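You operate a simulated robot arm through the tools that you are given. There is no shell and no other tool.

You are at the controls of a simulated robot arm. One attempt, no reset.

Task
Put things in order on the landing table. At the end: the gold bush from the landing table is on the brown bolt carton; the brown paint dabber stands where the orange chip brush stood; the spare jaw from the landing table is on the grey steel tray; the orange chip brush from the landing table stands where the spare jaw stood; whatever was shut is shut again. Leave all else as you found it, and nothing knocked over.

The check looks at the end state, three seconds after you hand in, the way a careful person would. Anything else that was tipped, shoved, dropped, spilled or broken makes it a failure.

Robot
A 5-joint arm with a two-finger parallel gripper, fixed in place. Base frame: the origin is at the foot of the arm, x ahead of it, y to its left, z up; the work surface is at about z = 0. Readings come in m, degrees, newtons and seconds.
With the tool pointing down near the work surface it reaches from about 0.26 to 0.6 m from the base axis. Its first joint turns from -66.0 to 66.0 degrees. The tool tilts only in the upright plane through the base axis and itself; it spins freely about its own axis. Payload 1.57 kg.
Tool frame: the origin (TCP) lies between the finger pads and is the grasp point; the fingertips stand 0.03 m ahead of it; z points along the fingers, y is the line along which they close. Largest opening 0.08 m; finger width 0.017, thickness 0.012; the body of the gripper, 0.04 by 0.082 m, starts 0.08 m behind the TCP.
Orientation is that of the tool frame in the base frame, as [roll, pitch, yaw] about the fixed x, y, z axes, in that order (R = Rz(yaw) Ry(pitch) Rx(roll)). With the fingers straight down and closing along the base's y, the tool's x points along the base's -x, its y along +y and its z along -z.

Tools
- The arm moves only by the tool nudge_tool. Its argument "series" is one flat list of numbers, 7 for each row, row after row: the shift along the base's x, y, z in units of 25 mm (1.0 is 25 mm), then the turn, a rotation vector about the base's x, y, z in units of 4 degrees (1.0 is 4 degrees), then the finger opening in m, from 0 to 0.08. In form: [dx, dy, dz, rx, ry, rz, hand, dx, dy, dz, rx, ry, rz, hand, ...]. A call has 1 to 20 rows; each row shifts and turns the commanded pose from where the row before left it. A call with a number of a shift or a turn outside -1 to 1 is refused whole. A row lasts 0.2 s, in which the tool goes at most 0.05 m and 8.6 degrees; a call with a longer step from one row to the next is refused whole, and so is a gripper value outside its range. Where a pose cannot be reached the arm comes as near as it can. A force on the tool above 40 N (or 10 N above the force at the start of the call, whichever is more), or a blocked arm, ends the call early, and 0.2 s more pass. Each finger travels about 0.153 m/s and halts on what it meets, pressing with about 32 N; the grip force reading is that of the motor and also rises with nothing between the fingers. The clock runs only during rows and for 0.2 s after the last one: add rows that do not move to give the fingers time. The reply holds the time, the measured pose of the TCP, the force on the tool along the base axes, the opening and the grip force, in the units named above and with some noise, with the torque about the TCP (base axes, N m) and any sound that the robot's microphone picked up.
- Cameras (640 x 400 px; columns grow to the right, rows downward): "scene" is fixed at [-0.0058, 0.3898, 0.5067]; the picture's right is [-0.94, -0.35, 0.00], its down [-0.25, 0.68, -0.69] and it looks along [0.24, -0.65, -0.72] (base axes); focal length 232 px, centre (320, 200). "wrist" rides on the gripper at [0.072, -0.007, -0.122] in the tool frame; the picture's right is [0.09, 1.00, 0.00], its down [-0.84, 0.08, -0.54] and it looks along [-0.54, 0.05, 0.84] (tool axes); focal length 238 px, centre (320, 200). There is no depth. A picture from a camera that has moved, and an enlarged one, comes with that camera's place and axes in the base frame and with its lens. The place of the scene camera against the robot may be out by one fixed shift of up to 0.018 m in any direction.
- snapshot(camera): a new picture of that camera. It takes no simulated time.
- zoom(camera, box): a new picture of the part [left, top, right, bottom] of that camera's present view, enlarged. It takes no simulated time.
- hand_in(): hands the job in; it is judged then, once.

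Nothing tells you positions but the pictures and the camera data. Unless the task says otherwise, let go and move clear before handing in.

The tools are called after "Call:" as a command line: name --argument value ..., lists and objects as JSON in quotes. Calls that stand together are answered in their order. nudge_tool: Moves the arm, as the interface text tells. Its arguments: {"type":"object","properties":{"series":{"type":"array","items":{"type":"number"}}},"required":["series"]} The other tools are called the same way: snapshot (camera) takes a picture; zoom (camera, box) takes an enlarged picture of a part of a camera's view; hand_in () hands the job in.

At the start:

```text
t: 0.0
eef_pos: [0.3554, -0.0641, 0.2701]
tool_rot: [-180.0, 0.0, 180.0]
contact_force: [0.8, 0.7, 0.4]
ft_torque: [-0.01, -0.01, -0.05]
opening: 0.08
grip_force: 0.1
```

scene: 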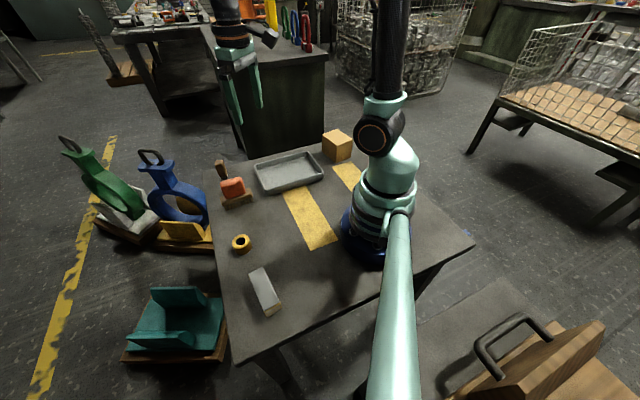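
wrist: 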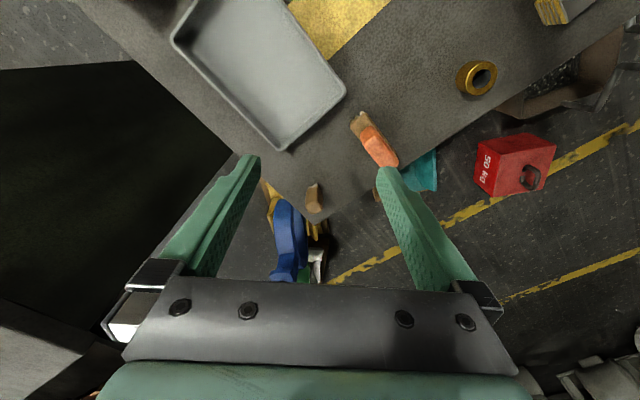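

I see a table with a grey tray, an orange brush, a gold ring, a grey block and a tan box, and some items around the table. I'll take closer pictures before moving.

Call:
zoom --camera "scene" --box '[200, 120, 380, 240]'

Call:
zoom --camera "scene" --box '[200, 210, 380, 330]'

Call:
zoom --camera "scene" --box '[40, 120, 240, 260]'

Call:
zoom --camera "wrist" --box '[160, 0, 640, 300]'

```text
3.33 times, centred on (290, 180) of scene
camera zoom: at [-0.0058, 0.3898, 0.5067], right [-0.94, -0.35, 0.0], down [-0.25, 0.68, -0.69], along [0.24, -0.65, -0.72], focal length 772 px, centre (420, 267)
```

zoom: 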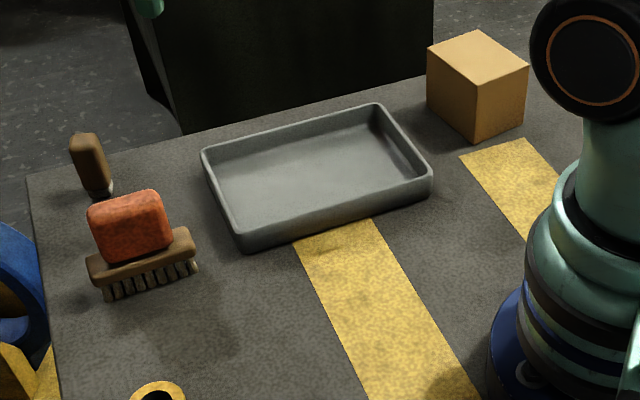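

```text
3.33 times, centred on (290, 270) of scene
camera zoom: at [-0.0058, 0.3898, 0.5067], right [-0.94, -0.35, 0.0], down [-0.25, 0.68, -0.69], along [0.24, -0.65, -0.72], focal length 772 px, centre (420, -33)
```

zoom: 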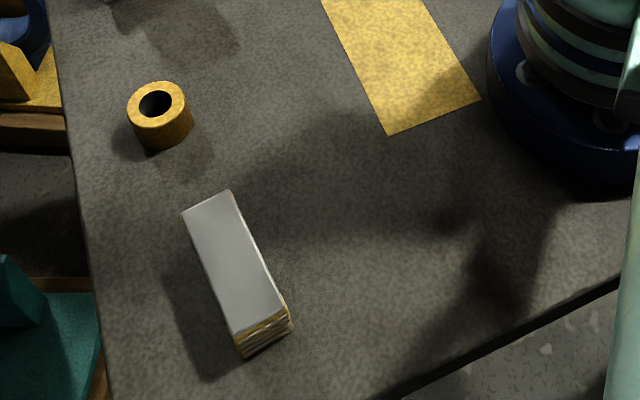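

```text
2.86 times, centred on (140, 190) of scene
camera zoom: at [-0.0058, 0.3898, 0.5067], right [-0.94, -0.35, 0.0], down [-0.25, 0.68, -0.69], along [0.24, -0.65, -0.72], focal length 662 px, centre (834, 229)
```

zoom: 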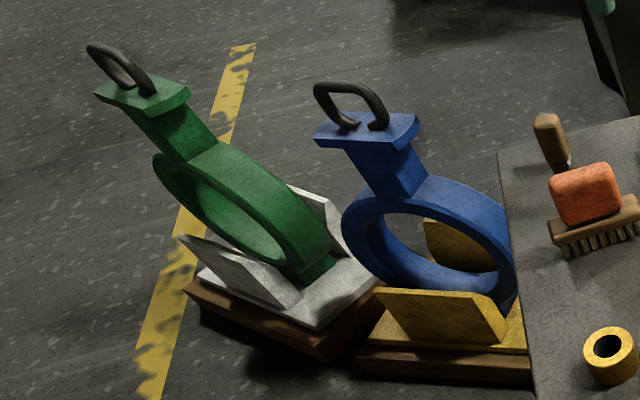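

```text
1.33 times, centred on (400, 150) of wrist
camera zoom: at [0.2835, -0.07, 0.3918], right [-0.09, 1.0, 0.0], down [0.84, 0.08, 0.54], along [0.54, 0.05, -0.84], focal length 318 px, centre (213, 267)
```

zoom: 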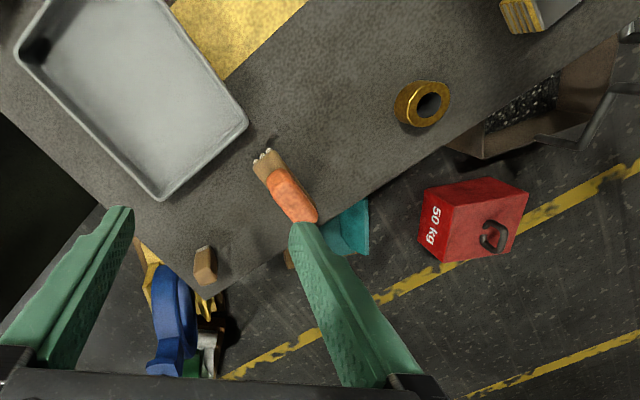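

I take the gold ring to be the bush at about (0.30, 0.15), the orange brush to be near (0.39, 0.03) and the dabber to be beyond it. I'll move the wrist camera back and left for a better look.

Call:
nudge_tool --series '[-0.52, 0.9, 0.24, 0, 0, 0, 0.08, -0.52, 0.9, 0.24, 0, 0, 0, 0.08, -0.52, 0.9, 0.24, 0, 0, 0, 0.08, -0.52, 0.9, 0.24, 0, 0, 0, 0.08, -0.52, 0.9, 0.24, 0, 0, 0, 0.08, 0, 0, 0, 0, 0, 0, 0.08]'

Call:
snapshot --camera "wrist"

Call:
snapshot --camera "scene"

```text
t: 1.4
eef_pos: [0.2901, 0.0484, 0.3002]
tool_rot: [-180.0, 0.0, -180.0]
contact_force: [1.3, 0.4, -0.4]
ft_torque: [-0.01, 0.0, -0.01]
opening: 0.08
grip_force: 0.0
```

```text
taken
camera wrist: at [0.2186, 0.043, 0.4214], right [-0.09, 1.0, 0.0], down [0.84, 0.08, 0.54], along [0.54, 0.05, -0.84], focal length 238 px, centre (320, 200)
```

wrist: 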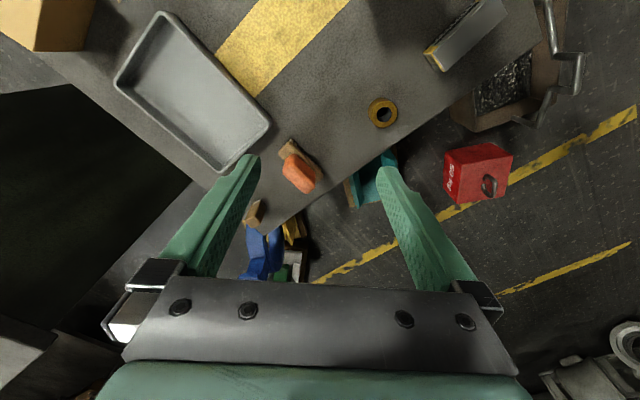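

```text
taken
```

scene: 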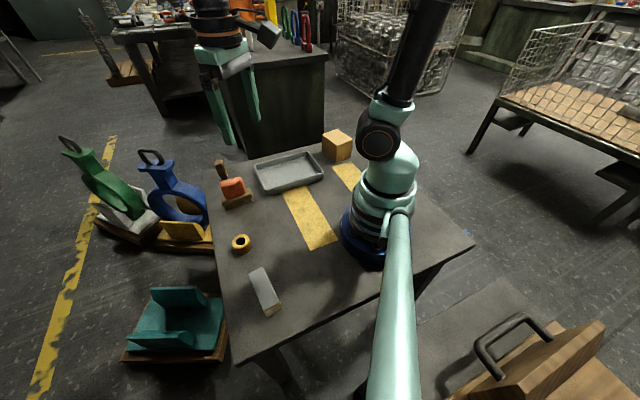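

The layout agrees with my estimates. I'm zooming in on each object from this vantage point.

Call:
zoom --camera "wrist" --box '[230, 130, 350, 230]'

Call:
zoom --camera "wrist" --box '[350, 0, 560, 140]'

Call:
zoom --camera "wrist" --box '[0, 0, 280, 180]'

Call:
zoom --camera "scene" --box '[200, 150, 270, 215]'

```text
4.00 times, centred on (290, 180) of wrist
camera zoom: at [0.2186, 0.043, 0.4214], right [-0.09, 1.0, 0.0], down [0.84, 0.08, 0.54], along [0.54, 0.05, -0.84], focal length 953 px, centre (440, 280)
```

zoom: 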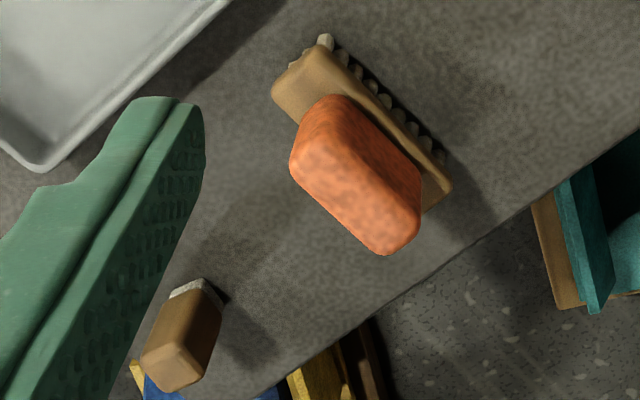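

```text
2.86 times, centred on (455, 70) of wrist
camera zoom: at [0.2186, 0.043, 0.4214], right [-0.09, 1.0, 0.0], down [0.84, 0.08, 0.54], along [0.54, 0.05, -0.84], focal length 681 px, centre (-66, 571)
```

zoom: 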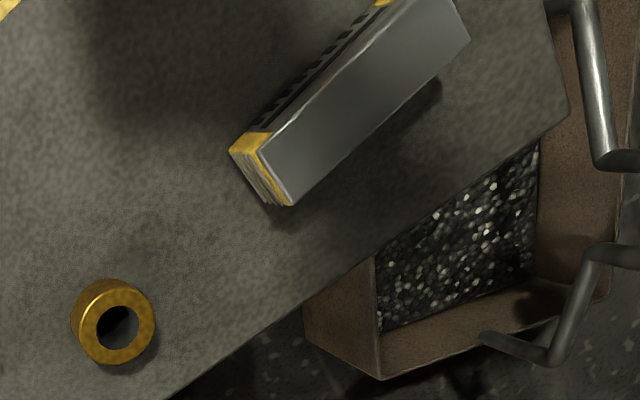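

```text
2.22 times, centred on (140, 90) of wrist
camera zoom: at [0.2186, 0.043, 0.4214], right [-0.09, 1.0, 0.0], down [0.84, 0.08, 0.54], along [0.54, 0.05, -0.84], focal length 530 px, centre (720, 444)
```

zoom: 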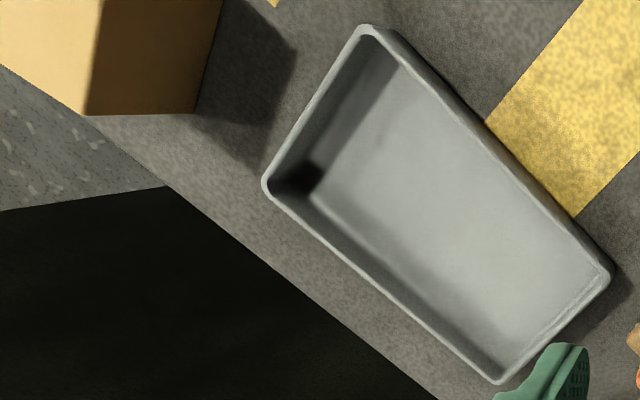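

```text
6.15 times, centred on (235, 182) of scene
camera zoom: at [-0.0058, 0.3898, 0.5067], right [-0.94, -0.35, 0.0], down [-0.25, 0.68, -0.69], along [0.24, -0.65, -0.72], focal length 1425 px, centre (843, 308)
```

zoom: 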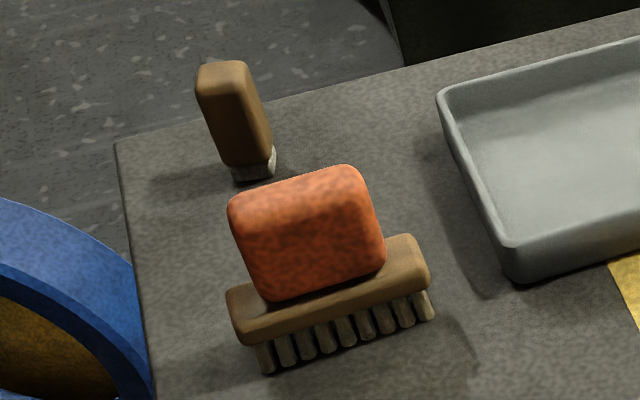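

The spare jaw looks to be about 0.088 x 0.032 m, centred near (0.185, 0.237) with its long axis at about 143°. I'll move above it with the fingers aligned across it and check from closer in.

Call:
nudge_tool --series '[-0.42, 0.756, -0.46, 0, 0, -0.925, 0.08, -0.42, 0.756, -0.46, 0, 0, -0.925, 0.08, -0.42, 0.756, -0.46, 0, 0, -0.925, 0.08, -0.42, 0.756, -0.46, 0, 0, -0.925, 0.08, -0.42, 0.756, -0.46, 0, 0, -0.925, 0.08, -0.42, 0.756, -0.46, 0, 0, -0.925, 0.08, -0.42, 0.756, -0.46, 0, 0, -0.925, 0.08, -0.42, 0.756, -0.46, 0, 0, -0.925, 0.08, -0.42, 0.756, -0.46, 0, 0, -0.925, 0.08, -0.42, 0.756, -0.46, 0, 0, -0.925, 0.08, 0, 0, 0, 0, 0, 0, 0.08]'

Call:
snapshot --camera "wrist"

Call:
snapshot --camera "scene"

```text
t: 3.8
eef_pos: [0.1844, 0.2392, 0.1877]
tool_rot: [180.0, 0.0, 143.0]
contact_force: [0.3, -0.4, 0.4]
ft_torque: [0.0, 0.02, 0.0]
opening: 0.0804
grip_force: 0.1
```

```text
taken
camera wrist: at [0.1243, 0.2769, 0.3073], right [0.53, 0.85, 0.0], down [0.71, -0.44, 0.54], along [0.46, -0.28, -0.84], focal length 238 px, centre (320, 200)
```

wrist: 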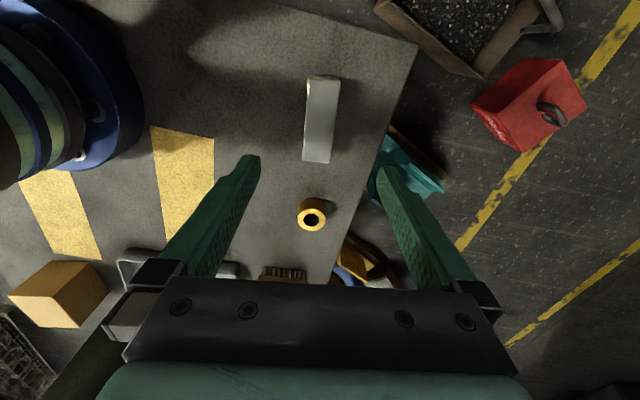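

```text
taken
```

scene: 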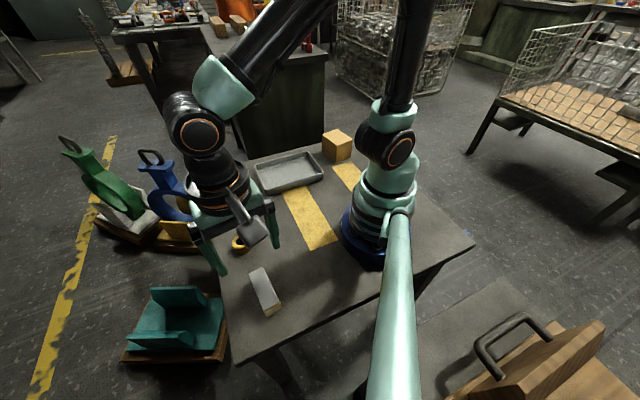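

The jaw sits squarely in the camera's view and its long axis looks nearly aligned. I'll zoom in for precise edges.

Call:
zoom --camera "wrist" --box '[250, 60, 410, 180]'

Call:
zoom --camera "wrist" --box '[240, 180, 400, 290]'

Call:
zoom --camera "scene" --box '[220, 250, 310, 325]'

Call:
zoom --camera "scene" --box '[240, 120, 380, 215]'

```text
3.33 times, centred on (330, 120) of wrist
camera zoom: at [0.1243, 0.2769, 0.3073], right [0.53, 0.85, 0.0], down [0.71, -0.44, 0.54], along [0.46, -0.28, -0.84], focal length 794 px, centre (287, 467)
```

zoom: 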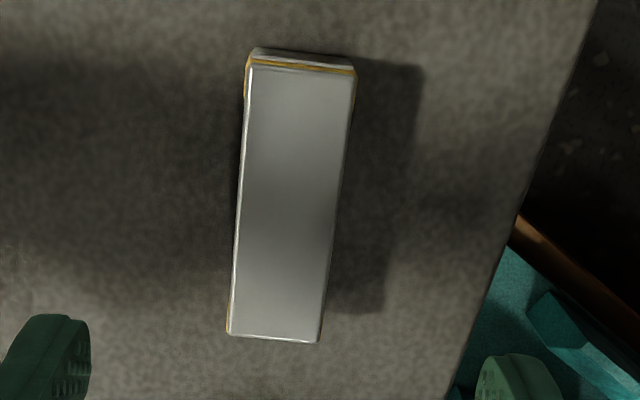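

```text
3.64 times, centred on (320, 235) of wrist
camera zoom: at [0.1243, 0.2769, 0.3073], right [0.53, 0.85, 0.0], down [0.71, -0.44, 0.54], along [0.46, -0.28, -0.84], focal length 867 px, centre (320, 73)
```

zoom: 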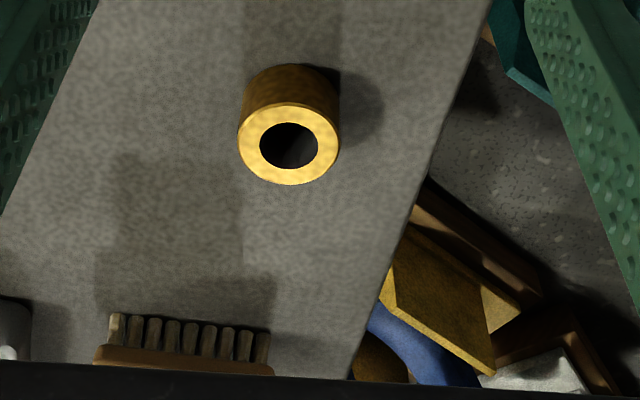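

```text
5.33 times, centred on (265, 288) of scene
camera zoom: at [-0.0058, 0.3898, 0.5067], right [-0.94, -0.35, 0.0], down [-0.25, 0.68, -0.69], along [0.24, -0.65, -0.72], focal length 1235 px, centre (613, -267)
```

zoom: 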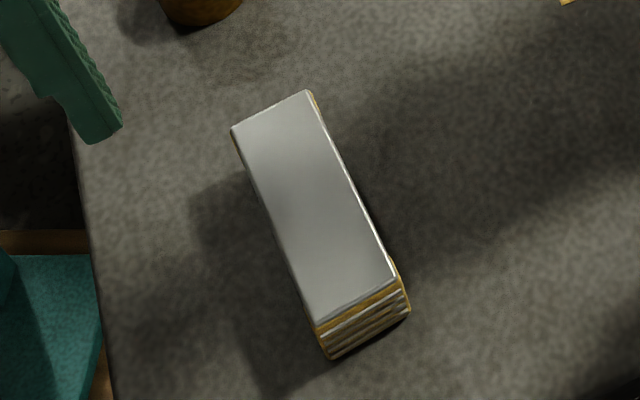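

```text
4.21 times, centred on (310, 168) of scene
camera zoom: at [-0.0058, 0.3898, 0.5067], right [-0.94, -0.35, 0.0], down [-0.25, 0.68, -0.69], along [0.24, -0.65, -0.72], focal length 975 px, centre (362, 337)
```

zoom: 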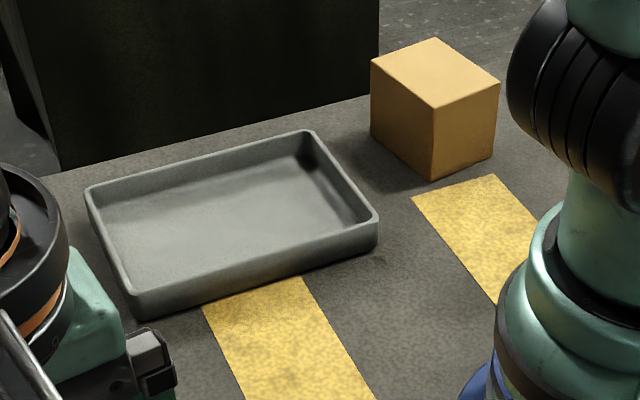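

The jaw is centred at about (0.1875, 0.239), roughly 0.035 m high, with its long axis at -37.5°. The tray centre is about (0.314, -0.146). I'll lower to just above the jaw and check the alignment.

Call:
nudge_tool --series '[0.124, 0, -0.9, 0, 0, 0, 0.08, 0, 0, -0.9, 0, 0, 0, 0.08, 0, 0, -0.9, 0, 0, 0, 0.08, 0, 0, -0.9, 0, 0, 0, 0.08, 0, 0, -0.9, 0, 0, 0, 0.08, 0, 0, 0, 0, 0, 0, 0.08]'

Call:
snapshot --camera "wrist"

Call:
zoom --camera "scene" --box '[200, 200, 320, 320]'

```text
t: 5.2
eef_pos: [0.1882, 0.2382, 0.073]
tool_rot: [-180.0, 0.0, 143.1]
contact_force: [-0.1, 0.3, 0.2]
ft_torque: [-0.02, 0.0, 0.04]
opening: 0.08
grip_force: 0.1
```

```text
taken
camera wrist: at [0.1269, 0.2765, 0.194], right [0.53, 0.85, 0.0], down [0.71, -0.44, 0.54], along [0.46, -0.28, -0.84], focal length 238 px, centre (320, 200)
```

wrist: 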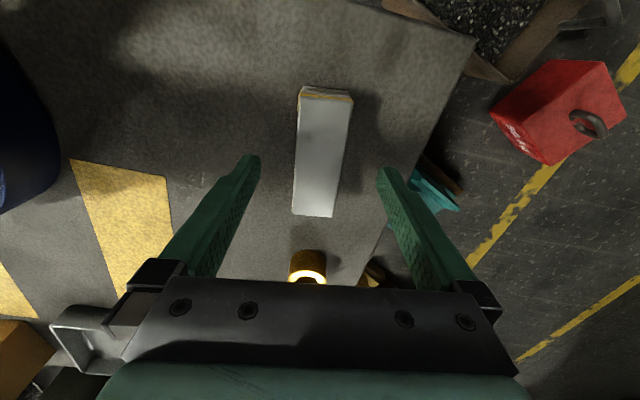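

```text
3.33 times, centred on (260, 260) of scene
camera zoom: at [-0.0058, 0.3898, 0.5067], right [-0.94, -0.35, 0.0], down [-0.25, 0.68, -0.69], along [0.24, -0.65, -0.72], focal length 772 px, centre (520, 0)
```

zoom: 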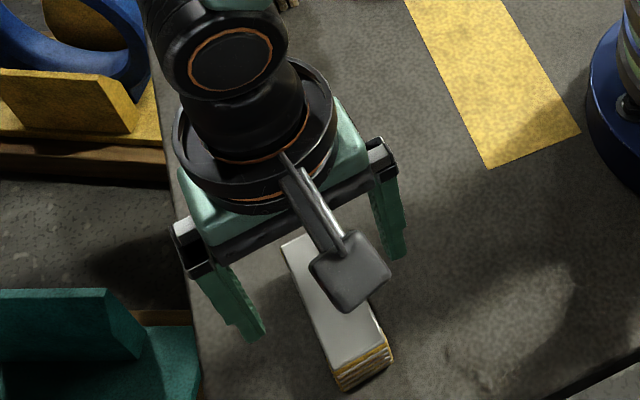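

The jaw centre re-measures at (0.186, 0.239), between the fingers. I'll go down and grip.

Call:
nudge_tool --series '[-0.04, 0.02, -0.5, 0, 0, 0, 0.08, 0, 0, -0.5, 0, 0, 0, 0.08, 0, 0, -0.48, 0, 0, 0, 0.08, 0, 0, 0, 0, 0, 0, 0.08]'

Call:
nudge_tool --series '[0, 0, 0, 0, 0, 0, 0.05, 0, 0, 0, 0, 0, 0, 0.02, 0, 0, 0, 0, 0, 0, 0.02, 0, 0, 0, 0, 0, 0, 0.02]'

```text
t: 6.2
eef_pos: [0.1863, 0.2376, 0.0368]
tool_rot: [180.0, 0.0, 143.0]
contact_force: [-0.5, -0.2, 0.1]
ft_torque: [-0.02, -0.01, 0.0]
opening: 0.0799
grip_force: 0.1
```

```text
t: 7.2
eef_pos: [0.1846, 0.2398, 0.037]
tool_rot: [179.9, 0.0, 143.0]
contact_force: [-0.8, -1.0, 0.5]
ft_torque: [0.02, 0.0, -0.12]
opening: 0.0338
grip_force: 32.2
```

The fingers closed on 0.034 m at full grip, which matches the jaw's width. I'll lift it slightly and check the hold.

Call:
nudge_tool --series '[0, 0, 0.4, 0, 0, 0, 0.02, 0, 0, 0.6, 0, 0, 0, 0.02, 0, 0, 1, 0, 0, 0, 0.02, 0, 0, 1, 0, 0, 0, 0.02, 0, 0, 1, 0, 0, 0, 0.02, 0, 0, 1, 0, 0, 0, 0.02, 0, 0, 1, 0, 0, 0, 0.02, 0, 0, 0, 0, 0, 0, 0.02]'

Call:
snapshot --camera "wrist"

Call:
snapshot --camera "scene"

```text
t: 9.0
eef_pos: [0.1863, 0.2385, 0.1875]
tool_rot: [-180.0, 0.1, 142.9]
contact_force: [0.3, 0.2, -8.3]
ft_torque: [0.0, 0.01, -0.01]
opening: 0.0342
grip_force: 32.6
```

```text
taken
camera wrist: at [0.1256, 0.2766, 0.3078], right [0.53, 0.85, 0.0], down [0.72, -0.44, 0.54], along [0.46, -0.28, -0.84], focal length 238 px, centre (320, 200)
```

wrist: 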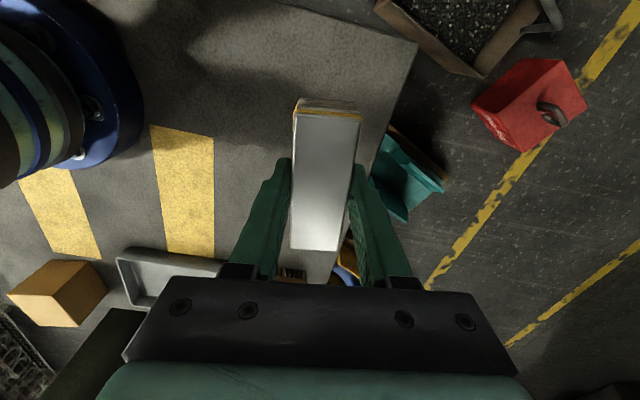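

```text
taken
```

scene: 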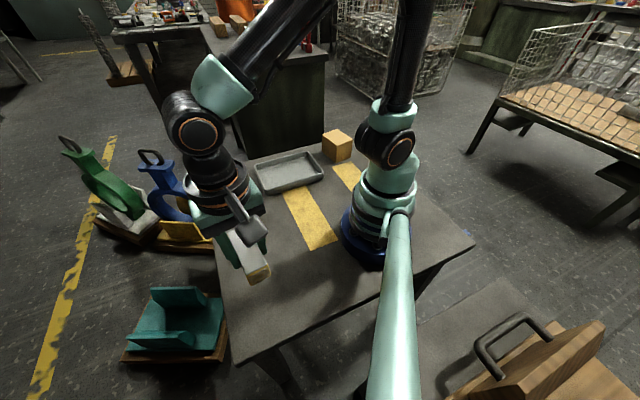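

The jaw is held and weighs about 0.83 kg. I'll carry it over to the tray, turning it to line up with the tray's long side.

Call:
nudge_tool --series '[0.507, -0.793, 0.1, 0, 0, 1, 0.02, 0.507, -0.793, 0.1, 0, 0, 1, 0.02, 0.507, -0.793, 0.1, 0, 0, 1, 0.02, 0.507, -0.793, 0.1, 0, 0, 1, 0.02, 0.507, -0.793, 0.1, 0, 0, 1, 0.02, 0.507, -0.793, 0.1, 0, 0, 1, 0.02, 0.507, -0.793, 0.1, 0, 0, 1, 0.02, 0.507, -0.793, 0.1, 0, 0, 1, 0.02, 0.507, -0.793, 0.1, 0, 0, 1, 0.02, 0, 0, 0, 0, 0, 0, 0.02]'

Call:
nudge_tool --series '[0.051, -0.749, 0, 0, 0, 1, 0.02, 0.051, -0.749, 0, 0, 0, 1, 0.02, 0.051, -0.749, 0, 0, 0, 1, 0.02, 0.051, -0.749, 0, 0, 0, 1, 0.02, 0.051, -0.749, 0, 0, 0, 1, 0.02, 0.051, -0.749, 0, 0, 0, 1, 0.02, 0.051, -0.749, 0, 0, 0, 1, 0.02, 0.051, -0.749, 0, 0, 0, 1, 0.02, 0.051, -0.749, 0, 0, 0, 1, 0.02, 0.051, -0.749, 0, 0, 0, 1, 0.02, 0.051, -0.749, 0, 0, 0, 1, 0.02, 0, 0, 0, 0, 0, 0.7, 0.02, 0, 0, 0, 0, 0, 0, 0.02]'

Call:
snapshot --camera "wrist"

Call:
snapshot --camera "scene"

```text
t: 11.2
eef_pos: [0.3018, 0.0601, 0.2094]
tool_rot: [179.9, 0.0, 179.1]
contact_force: [0.8, 0.8, -8.7]
ft_torque: [-0.01, 0.01, -0.02]
opening: 0.0341
grip_force: 31.6
```

```text
t: 14.0
eef_pos: [0.316, -0.1454, 0.2089]
tool_rot: [180.0, 0.0, -134.1]
contact_force: [0.6, 0.0, -8.1]
ft_torque: [-0.02, 0.01, 0.02]
opening: 0.034
grip_force: 32.0
```

```text
taken
camera wrist: at [0.2712, -0.2013, 0.3298], right [-0.78, 0.63, 0.0], down [0.53, 0.65, 0.54], along [0.34, 0.42, -0.84], focal length 238 px, centre (320, 200)
```

wrist: 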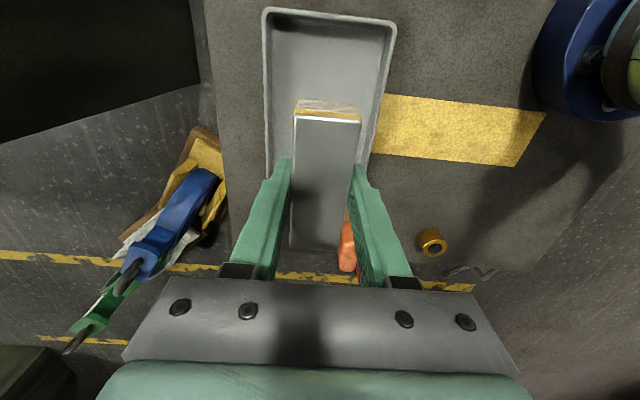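

```text
taken
```

scene: 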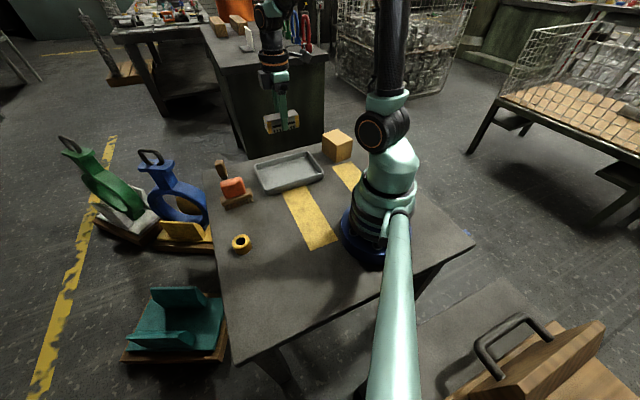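

The jaw is over the tray centre and aligned with it. I'll lower it to just above the tray floor.

Call:
nudge_tool --series '[-0.06, 0, -0.9, 0, 0, 0, 0.02, 0, 0, -0.9, 0, 0, 0, 0.02, 0, 0, -0.9, 0, 0, 0, 0.02, 0, 0, -0.9, 0, 0, 0, 0.02, 0, 0, -0.9, 0, 0, 0, 0.02, 0, 0, -0.9, 0, 0, 0, 0.02, 0, 0, -0.8, 0, 0, 0, 0.02, 0, 0, 0, 0, 0, 0, 0.02]'

Call:
snapshot --camera "wrist"

Call:
zoom --camera "scene" --box '[220, 110, 360, 215]'

```text
t: 15.8
eef_pos: [0.3138, -0.1462, 0.0538]
tool_rot: [-180.0, 0.0, -134.2]
contact_force: [-0.8, -0.1, -8.8]
ft_torque: [-0.01, 0.02, 0.05]
opening: 0.0338
grip_force: 32.1
```

```text
taken
camera wrist: at [0.2694, -0.2018, 0.1749], right [-0.78, 0.63, 0.0], down [0.53, 0.65, 0.54], along [0.34, 0.42, -0.84], focal length 238 px, centre (320, 200)
```

wrist: 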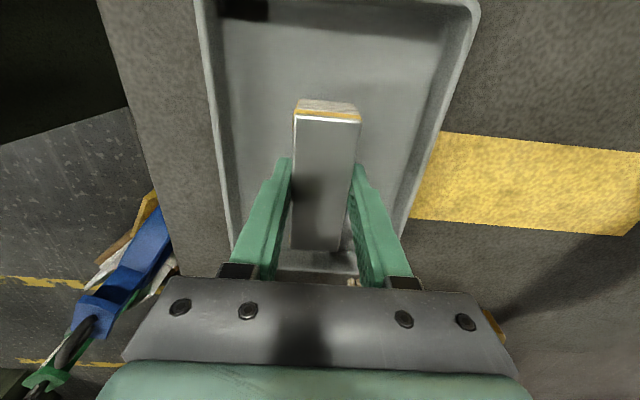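

```text
3.81 times, centred on (290, 162) of scene
camera zoom: at [-0.0057, 0.3898, 0.5068], right [-0.94, -0.35, 0.0], down [-0.25, 0.68, -0.69], along [0.24, -0.65, -0.72], focal length 882 px, centre (434, 343)
```

zoom: 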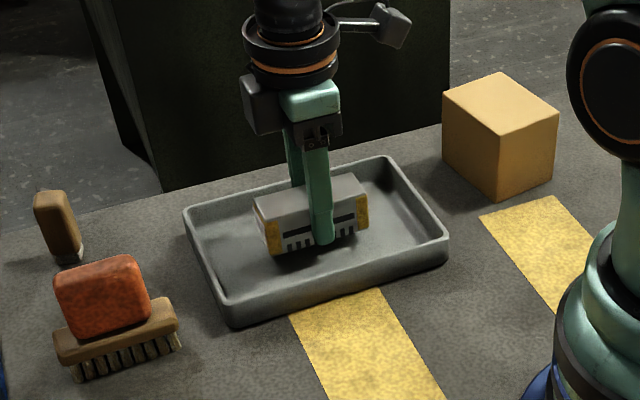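

The jaw is inside the tray and about 1 cm above its floor. I'll lower it in small steps and watch the force.

Call:
nudge_tool --series '[0, 0, -0.12, 0, 0, 0, 0.02, 0, 0, -0.12, 0, 0, 0, 0.02, 0, 0, -0.08, 0, 0, 0, 0.02, 0, 0, 0, 0, 0, 0, 0.02]'

Call:
nudge_tool --series '[0, 0, -0.08, 0, 0, 0, 0.02, 0, 0, 0, 0, 0, 0, 0.02]'

```text
t: 16.8
eef_pos: [0.3133, -0.1458, 0.0463]
tool_rot: [-179.9, 0.0, -134.2]
contact_force: [-0.4, -0.3, -8.8]
ft_torque: [0.03, 0.01, 0.01]
opening: 0.0337
grip_force: 32.4
```

```text
t: 17.4
eef_pos: [0.3139, -0.1455, 0.0432]
tool_rot: [-180.0, 0.0, -134.2]
contact_force: [-0.3, 0.4, -9.6]
ft_torque: [-0.02, 0.01, 0.0]
opening: 0.0338
grip_force: 32.3
```

Call:
nudge_tool --series '[0, 0, -0.06, 0, 0, 0, 0.02, 0, 0, 0, 0, 0, 0, 0.02]'

```text
t: 18.0
eef_pos: [0.3133, -0.1459, 0.042]
tool_rot: [179.9, 0.0, -134.2]
contact_force: [-0.5, 0.1, -8.7]
ft_torque: [0.0, 0.0, -0.01]
opening: 0.034
grip_force: 32.0
```

The jaw is still hanging free, so I'll keep stepping down.

Call:
nudge_tool --series '[0, 0, -0.06, 0, 0, 0, 0.02, 0, 0, 0, 0, 0, 0, 0.02]'

Call:
nudge_tool --series '[0, 0, -0.04, 0, 0, 0, 0.02, 0, 0, 0, 0, 0, 0, 0.02]'

```text
t: 18.6
eef_pos: [0.3153, -0.1445, 0.0417]
tool_rot: [180.0, 0.1, -134.2]
contact_force: [-6.5, 4.0, 21.9]
ft_torque: [0.18, 0.22, -0.04]
opening: 0.0339
grip_force: 31.6
```

```text
t: 19.2
eef_pos: [0.3148, -0.1459, 0.0402]
tool_rot: [-179.9, 0.0, -134.2]
contact_force: [-2.2, 6.5, 21.2]
ft_torque: [0.19, 0.18, -0.05]
opening: 0.0338
grip_force: 32.4
```

The force has flipped to contact, so the jaw is on the tray floor. I'll open moderately and rise clear.

Call:
nudge_tool --series '[0, 0, 0.03, 0, 0, 0, 0.034, 0, 0, 0, 0, 0, 0, 0.05, 0, 0, 0, 0, 0, 0, 0.058, 0, 0, 0, 0, 0, 0, 0.058]'

Call:
nudge_tool --series '[0, 0, 0.4, 0, 0, 0, 0.058, 0, 0, 0.8, 0, 0, 0, 0.058, 0, 0, 1, 0, 0, 0, 0.06, 0, 0, 1, 0, 0, 0, 0.07, 0, 0, 1, 0, 0, 0, 0.08, 0, 0, 1, 0, 0, 0, 0.08, 0, 0, 1, 0, 0, 0, 0.08, 0, 0, 0, 0, 0, 0, 0.08]'

Call:
snapshot --camera "wrist"

Call:
snapshot --camera "scene"

```text
t: 20.2
eef_pos: [0.3137, -0.1462, 0.0413]
tool_rot: [179.9, 0.0, -134.2]
contact_force: [0.1, -0.1, 0.1]
ft_torque: [-0.02, 0.0, -0.02]
opening: 0.0583
grip_force: 0.0
```

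```text
t: 22.0
eef_pos: [0.313, -0.1462, 0.196]
tool_rot: [-179.9, 0.0, -134.3]
contact_force: [-0.3, -0.6, -0.5]
ft_torque: [0.02, -0.01, 0.0]
opening: 0.0801
grip_force: 0.1
```

```text
taken
camera wrist: at [0.2687, -0.2015, 0.3171], right [-0.78, 0.63, 0.0], down [0.53, 0.65, 0.54], along [0.34, 0.42, -0.84], focal length 238 px, centre (320, 200)
```

wrist: 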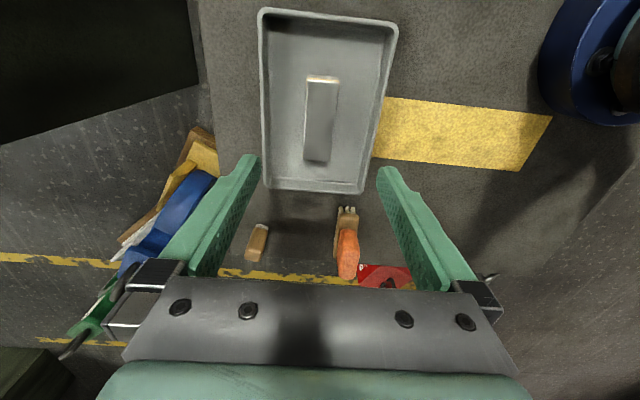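

```text
taken
```

scene: 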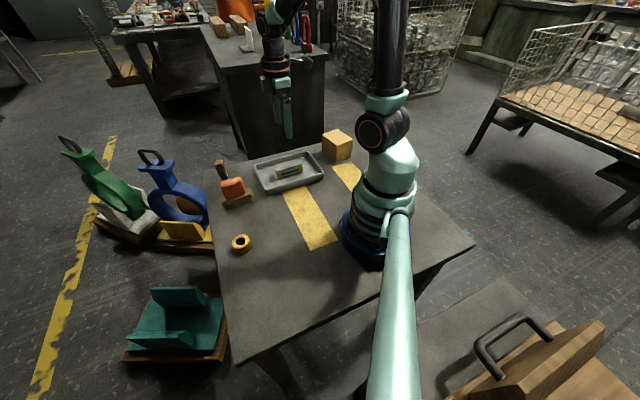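

The jaw is in the tray. The brush and dabber are both visible between the fingers, so I'll zoom in to measure them.

Call:
zoom --camera "wrist" --box '[230, 190, 400, 290]'

Call:
zoom --camera "scene" --box '[205, 150, 265, 215]'

```text
3.76 times, centred on (315, 240) of wrist
camera zoom: at [0.2687, -0.2015, 0.3171], right [-0.78, 0.63, 0.0], down [0.53, 0.65, 0.54], along [0.34, 0.42, -0.84], focal length 897 px, centre (339, 49)
```

zoom: 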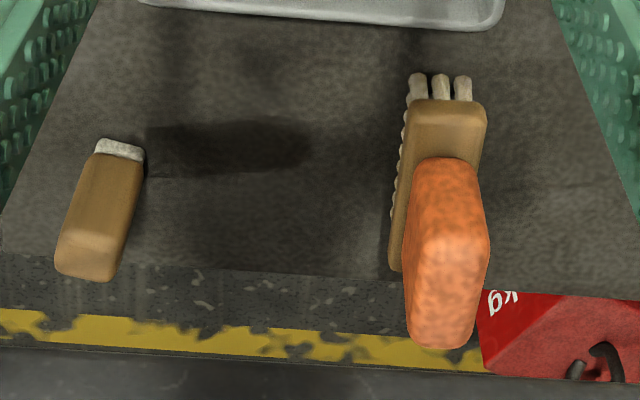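

```text
6.15 times, centred on (235, 182) of scene
camera zoom: at [-0.0058, 0.3898, 0.5067], right [-0.94, -0.35, 0.0], down [-0.25, 0.68, -0.69], along [0.24, -0.65, -0.72], focal length 1425 px, centre (843, 308)
```

zoom: 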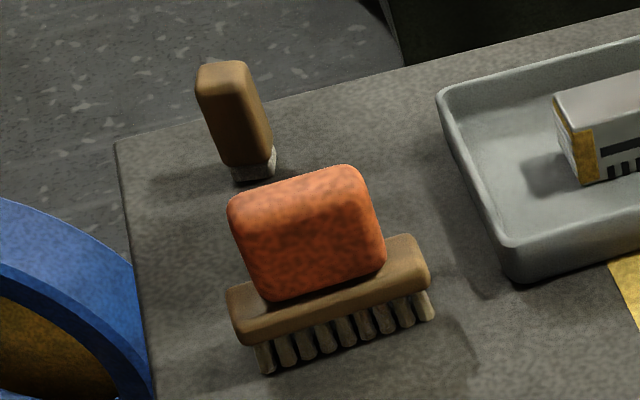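

The brush bristles are at about z = 0, its orange grip is on top and it is centred near (0.399, 0.024) with its long axis at about 50°. I'll move above it for a more overhead look.

Call:
nudge_tool --series '[0.435, 0.85, 0, 0, 0, 0.125, 0.08, 0.435, 0.85, 0, 0, 0, 0.125, 0.08, 0.435, 0.85, 0, 0, 0, 0.125, 0.08, 0.435, 0.85, 0, 0, 0, 0.125, 0.08, 0.435, 0.85, 0, 0, 0, 0.125, 0.08, 0.435, 0.85, 0, 0, 0, 0.125, 0.08, 0.435, 0.85, 0, 0, 0, 0.125, 0.08, 0.435, 0.85, 0, 0, 0, 0.125, 0.08, 0, 0, 0, 0, 0, 0, 0.08]'

Call:
snapshot --camera "wrist"

Call:
zoom --camera "wrist" --box '[240, 60, 400, 180]'

Call:
snapshot --camera "scene"

```text
t: 24.0
eef_pos: [0.401, 0.0243, 0.1961]
tool_rot: [179.9, 0.1, -130.2]
contact_force: [0.3, 0.1, 0.2]
ft_torque: [0.02, -0.02, 0.0]
opening: 0.0799
grip_force: 0.0
```

```text
taken
camera wrist: at [0.3604, -0.0344, 0.3162], right [-0.82, 0.57, 0.0], down [0.48, 0.69, 0.54], along [0.31, 0.44, -0.84], focal length 238 px, centre (320, 200)
```

wrist: 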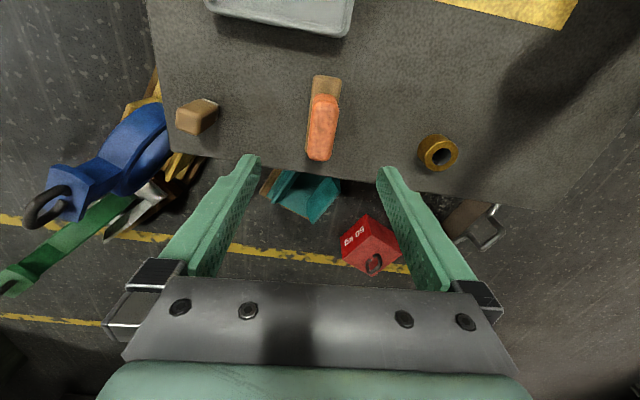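

```text
3.33 times, centred on (320, 120) of wrist
camera zoom: at [0.3604, -0.0344, 0.3162], right [-0.82, 0.57, 0.0], down [0.48, 0.69, 0.54], along [0.31, 0.44, -0.84], focal length 794 px, centre (320, 467)
```

zoom: 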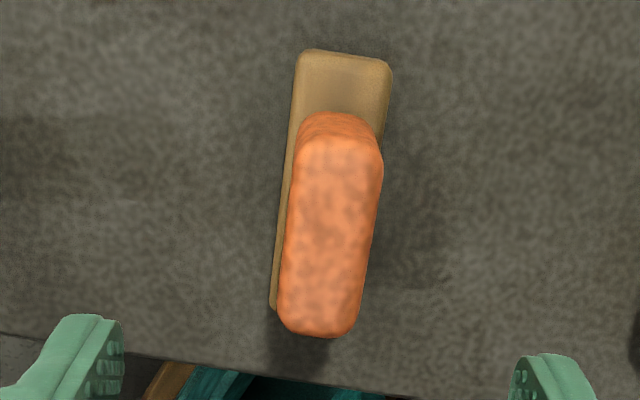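

```text
taken
```

scene: 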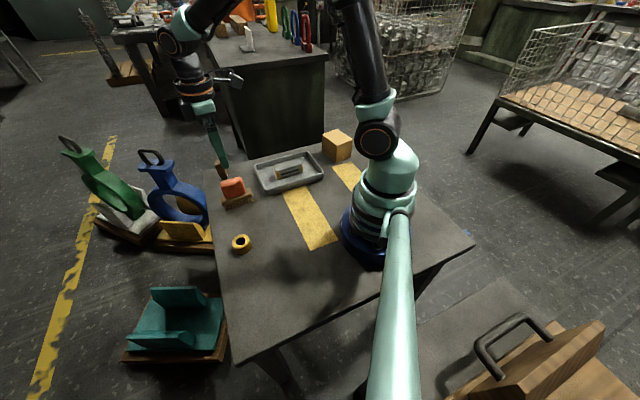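

The brush measures about 0.086 m tall, with its orange grip about 0.025 m thick, centred at (0.398, 0.0235) with its axis at 48°. I'll lower to just above it and check.

Call:
nudge_tool --series '[-0.12, -0.03, -0.7, 0, 0, -0.45, 0.08, 0, 0, -0.7, 0, 0, 0, 0.08, 0, 0, -0.7, 0, 0, 0, 0.08, 0, 0, -0.6, 0, 0, 0, 0.08, 0, 0, 0, 0, 0, 0, 0.08]'

Call:
snapshot --camera "wrist"

Call:
zoom --camera "scene" --box '[180, 100, 290, 215]'

```text
t: 25.2
eef_pos: [0.3974, 0.0242, 0.1274]
tool_rot: [-180.0, 0.0, -132.0]
contact_force: [-0.5, 0.6, -0.2]
ft_torque: [0.0, -0.02, -0.01]
opening: 0.0801
grip_force: 0.1
```

```text
taken
camera wrist: at [0.3555, -0.0347, 0.2491], right [-0.8, 0.6, 0.0], down [0.5, 0.67, 0.54], along [0.32, 0.43, -0.84], focal length 238 px, centre (320, 200)
```

wrist: 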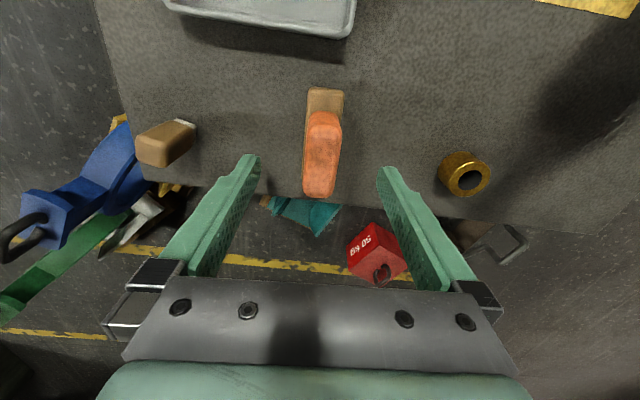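

```text
3.48 times, centred on (235, 158) of scene
camera zoom: at [-0.0058, 0.3898, 0.5067], right [-0.94, -0.35, 0.0], down [-0.25, 0.68, -0.69], along [0.24, -0.65, -0.72], focal length 805 px, centre (616, 348)
```

zoom: 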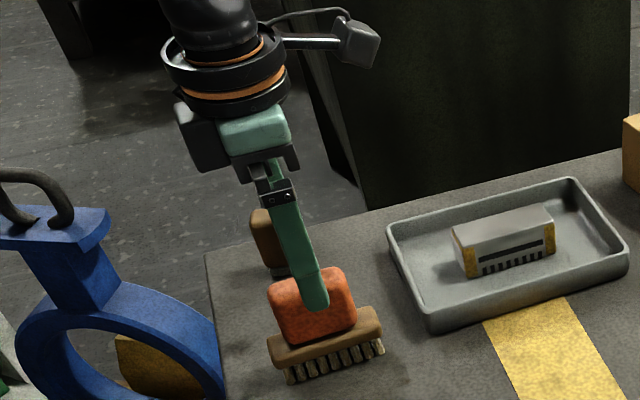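

The fingers straddle the orange grip and are well clear of the dabber. I'll go down to z of about 0.075 and grip.

Call:
nudge_tool --series '[0.02, -0.02, -0.7, 0, 0, 0, 0.08, 0, 0, -0.7, 0, 0, 0, 0.08, 0, 0, -0.7, 0, 0, 0, 0.08, 0, 0, 0, 0, 0, 0, 0.08]'

Call:
nudge_tool --series '[0, 0, 0, 0, 0, 0, 0.05, 0, 0, 0, 0, 0, 0, 0.03, 0, 0, 0, 0, 0, 0, 0.01, 0, 0, 0, 0, 0, 0, 0.01, 0, 0, 0, 0, 0, 0, 0.01]'

Call:
snapshot --camera "wrist"

Call:
zoom --camera "scene" --box '[180, 100, 290, 215]'

```text
t: 26.2
eef_pos: [0.3988, 0.0225, 0.0755]
tool_rot: [180.0, -0.1, -132.0]
contact_force: [-0.1, -0.5, -0.3]
ft_torque: [0.0, 0.01, 0.01]
opening: 0.0801
grip_force: 0.1
```

```text
t: 27.4
eef_pos: [0.3982, 0.0242, 0.0743]
tool_rot: [-180.0, 0.0, -132.0]
contact_force: [0.6, 0.1, 0.7]
ft_torque: [-0.02, -0.04, 0.01]
opening: 0.0256
grip_force: 31.8
```

```text
taken
camera wrist: at [0.3558, -0.035, 0.1963], right [-0.8, 0.6, 0.0], down [0.5, 0.67, 0.54], along [0.32, 0.43, -0.84], focal length 238 px, centre (320, 200)
```

wrist: 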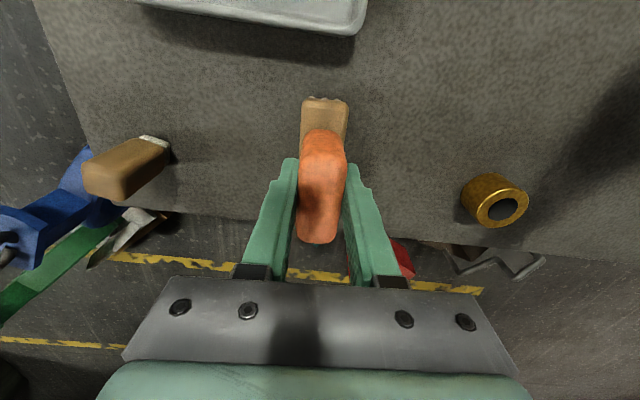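

```text
3.48 times, centred on (235, 158) of scene
camera zoom: at [-0.0058, 0.3898, 0.5067], right [-0.94, -0.35, 0.0], down [-0.25, 0.68, -0.69], along [0.24, -0.65, -0.72], focal length 805 px, centre (616, 348)
```

zoom: 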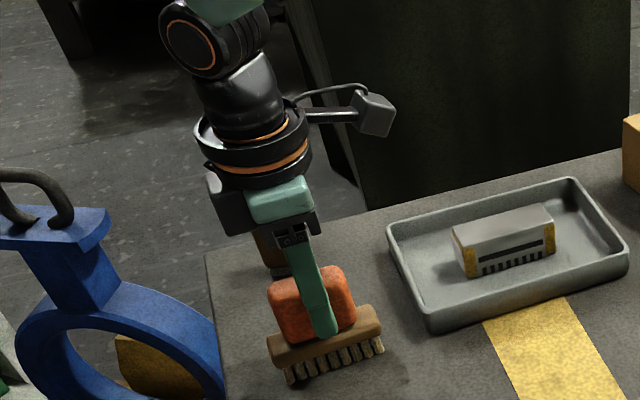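

The brush is gripped at 0.0256 m. I'll lift it, then swing it over to the jaw's old spot while turning it to the jaw's old heading.

Call:
nudge_tool --series '[0, 0, 0.2, 0, 0, 0, 0.01, 0, 0, 0.5, 0, 0, 0, 0.01, 0, 0, 1, 0, 0, 0, 0.01, 0, 0, 1, 0, 0, 0, 0.01, 0, 0, 1, 0, 0, 0, 0.01, 0, 0, 1, 0, 0, 0, 0.01, 0, 0, 0.3, 0, 0, 0, 0.01, 0, 0, 0, 0, 0, 0, 0.01]'

Call:
snapshot --camera "wrist"

Call:
snapshot --camera "scene"

```text
t: 29.2
eef_pos: [0.3983, 0.0226, 0.2011]
tool_rot: [180.0, 0.0, -132.0]
contact_force: [0.0, 0.1, -1.2]
ft_torque: [0.02, -0.03, 0.01]
opening: 0.0258
grip_force: 31.9
```

```text
taken
camera wrist: at [0.3558, -0.0343, 0.3215], right [-0.8, 0.6, 0.0], down [0.5, 0.67, 0.54], along [0.32, 0.43, -0.84], focal length 238 px, centre (320, 200)
```

wrist: 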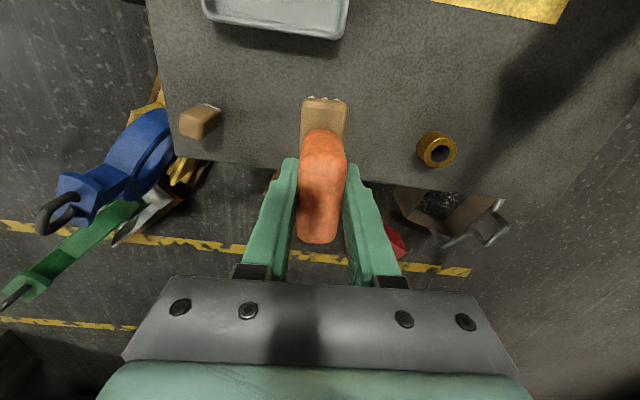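

```text
taken
```

scene: 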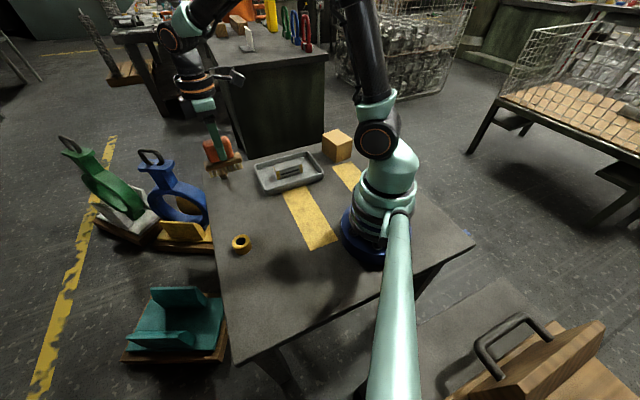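

The brush lifted cleanly and hangs upright. I'm carrying it to (0.187, 0.239).

Call:
nudge_tool --series '[-0.422, 0.432, 0, 0, 0, -1, 0.01, -0.422, 0.432, 0, 0, 0, -1, 0.01, -0.422, 0.432, 0, 0, 0, -1, 0.01, -0.422, 0.432, 0, 0, 0, -1, 0.01, -0.422, 0.432, 0, 0, 0, -1, 0.01, -0.422, 0.432, 0, 0, 0, -1, 0.01, -0.422, 0.432, 0, 0, 0, -1, 0.01, -0.422, 0.432, 0, 0, 0, -1, 0.01, -0.422, 0.432, 0, 0, 0, -1, 0.01, -0.422, 0.432, 0, 0, 0, -1, 0.01, -0.422, 0.432, 0, 0, 0, -1, 0.01, -0.422, 0.432, 0, 0, 0, -1, 0.01, -0.422, 0.432, 0, 0, 0, -1, 0.01, -0.422, 0.432, 0, 0, 0, -1, 0.01, -0.422, 0.432, 0, 0, 0, -1, 0.01, -0.422, 0.432, 0, 0, 0, -1, 0.01, -0.422, 0.432, 0, 0, 0, -1, 0.01, -0.422, 0.432, 0, 0, 0, -1, 0.01, -0.422, 0.432, 0, 0, 0, -1, 0.01, -0.422, 0.432, 0, 0, 0, -1, 0.01]'

Call:
nudge_tool --series '[0, 0, 0, 0, 0, -0.7, 0.01, 0, 0, 0, 0, 0, -0.7, 0.01, 0, 0, 0, 0, 0, 0, 0.01]'

Call:
snapshot --camera "wrist"

Call:
snapshot --camera "scene"

```text
t: 33.4
eef_pos: [0.189, 0.2389, 0.2018]
tool_rot: [-180.0, 0.0, 147.8]
contact_force: [0.2, -0.1, -1.6]
ft_torque: [-0.02, 0.03, 0.01]
opening: 0.0256
grip_force: 32.2
```

```text
t: 34.2
eef_pos: [0.1875, 0.2384, 0.2009]
tool_rot: [180.0, 0.0, 142.4]
contact_force: [0.6, -0.3, -1.4]
ft_torque: [-0.02, -0.01, -0.01]
opening: 0.0255
grip_force: 31.9
```

```text
taken
camera wrist: at [0.1281, 0.2778, 0.322], right [0.53, 0.84, 0.0], down [0.71, -0.45, 0.54], along [0.46, -0.29, -0.84], focal length 238 px, centre (320, 200)
```

wrist: 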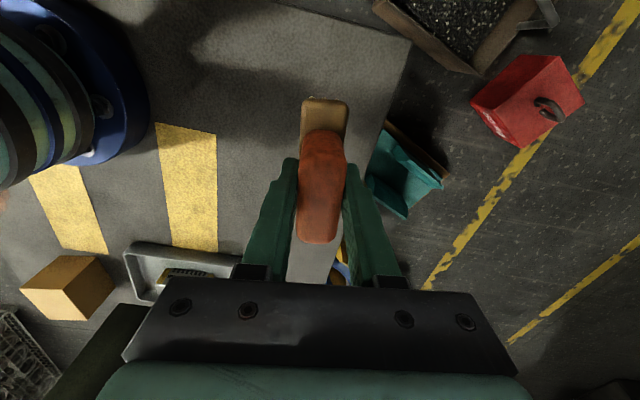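

```text
taken
```

scene: 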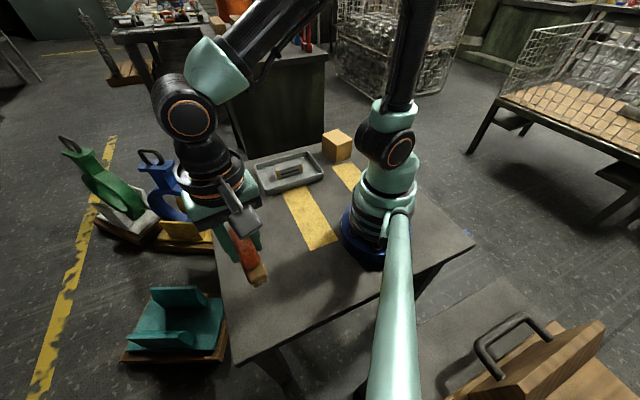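

The brush is above the jaw's old spot with the right heading. I'll lower it to just above the table.

Call:
nudge_tool --series '[0, 0, -0.8, 0, 0, 0, 0.01, 0, 0, -0.8, 0, 0, 0, 0.01, 0, 0, -0.8, 0, 0, 0, 0.01, 0, 0, -0.8, 0, 0, 0, 0.01, 0, 0, -0.8, 0, 0, 0, 0.01, 0, 0, -0.72, 0, 0, 0, 0.01, 0, 0, 0, 0, 0, 0, 0.01]'

Call:
nudge_tool --series '[0, 0, -0.1, 0, 0, 0, 0.01, 0, 0, -0.06, 0, 0, 0, 0.01, 0, 0, 0, 0, 0, 0, 0.01]'

```text
t: 35.8
eef_pos: [0.187, 0.2379, 0.0835]
tool_rot: [-180.0, -0.1, 142.3]
contact_force: [0.2, 0.6, -1.2]
ft_torque: [-0.01, 0.01, 0.01]
opening: 0.0257
grip_force: 32.7
```

```text
t: 36.6
eef_pos: [0.1874, 0.2386, 0.0781]
tool_rot: [180.0, 0.1, 142.4]
contact_force: [0.3, 0.3, -1.1]
ft_torque: [0.02, 0.0, 0.01]
opening: 0.0254
grip_force: 31.8
```

Call:
nudge_tool --series '[0, 0, -0.06, 0, 0, 0, 0.01, 0, 0, 0, 0, 0, 0, 0.01]'

Call:
nudge_tool --series '[0, 0, -0.04, 0, 0, 0, 0.01, 0, 0, 0, 0, 0, 0, 0.01]'

```text
t: 37.2
eef_pos: [0.1886, 0.2384, 0.0778]
tool_rot: [-180.0, -0.1, 142.5]
contact_force: [1.0, 0.1, -1.9]
ft_torque: [0.0, -0.03, 0.02]
opening: 0.0258
grip_force: 32.5
```

```text
t: 37.8
eef_pos: [0.1877, 0.2393, 0.0767]
tool_rot: [-180.0, 0.0, 142.4]
contact_force: [-0.7, 1.0, -1.7]
ft_torque: [-0.01, -0.02, -0.03]
opening: 0.0255
grip_force: 31.5
```

Call:
nudge_tool --series '[0, 0, -0.04, 0, 0, 0, 0.01, 0, 0, 0, 0, 0, 0, 0.01]'

Call:
nudge_tool --series '[0, 0, -0.03, 0, 0, 0, 0.01, 0, 0, 0, 0, 0, 0, 0.01]'

```text
t: 38.4
eef_pos: [0.1881, 0.2392, 0.0757]
tool_rot: [-180.0, 0.0, 142.4]
contact_force: [-1.6, -2.4, 8.3]
ft_torque: [-0.19, 0.01, -0.02]
opening: 0.0258
grip_force: 31.8
```

```text
t: 39.0
eef_pos: [0.1873, 0.238, 0.0754]
tool_rot: [180.0, 0.0, 142.3]
contact_force: [-4.9, -5.0, 24.2]
ft_torque: [-0.26, 0.24, -0.05]
opening: 0.0255
grip_force: 32.0
```

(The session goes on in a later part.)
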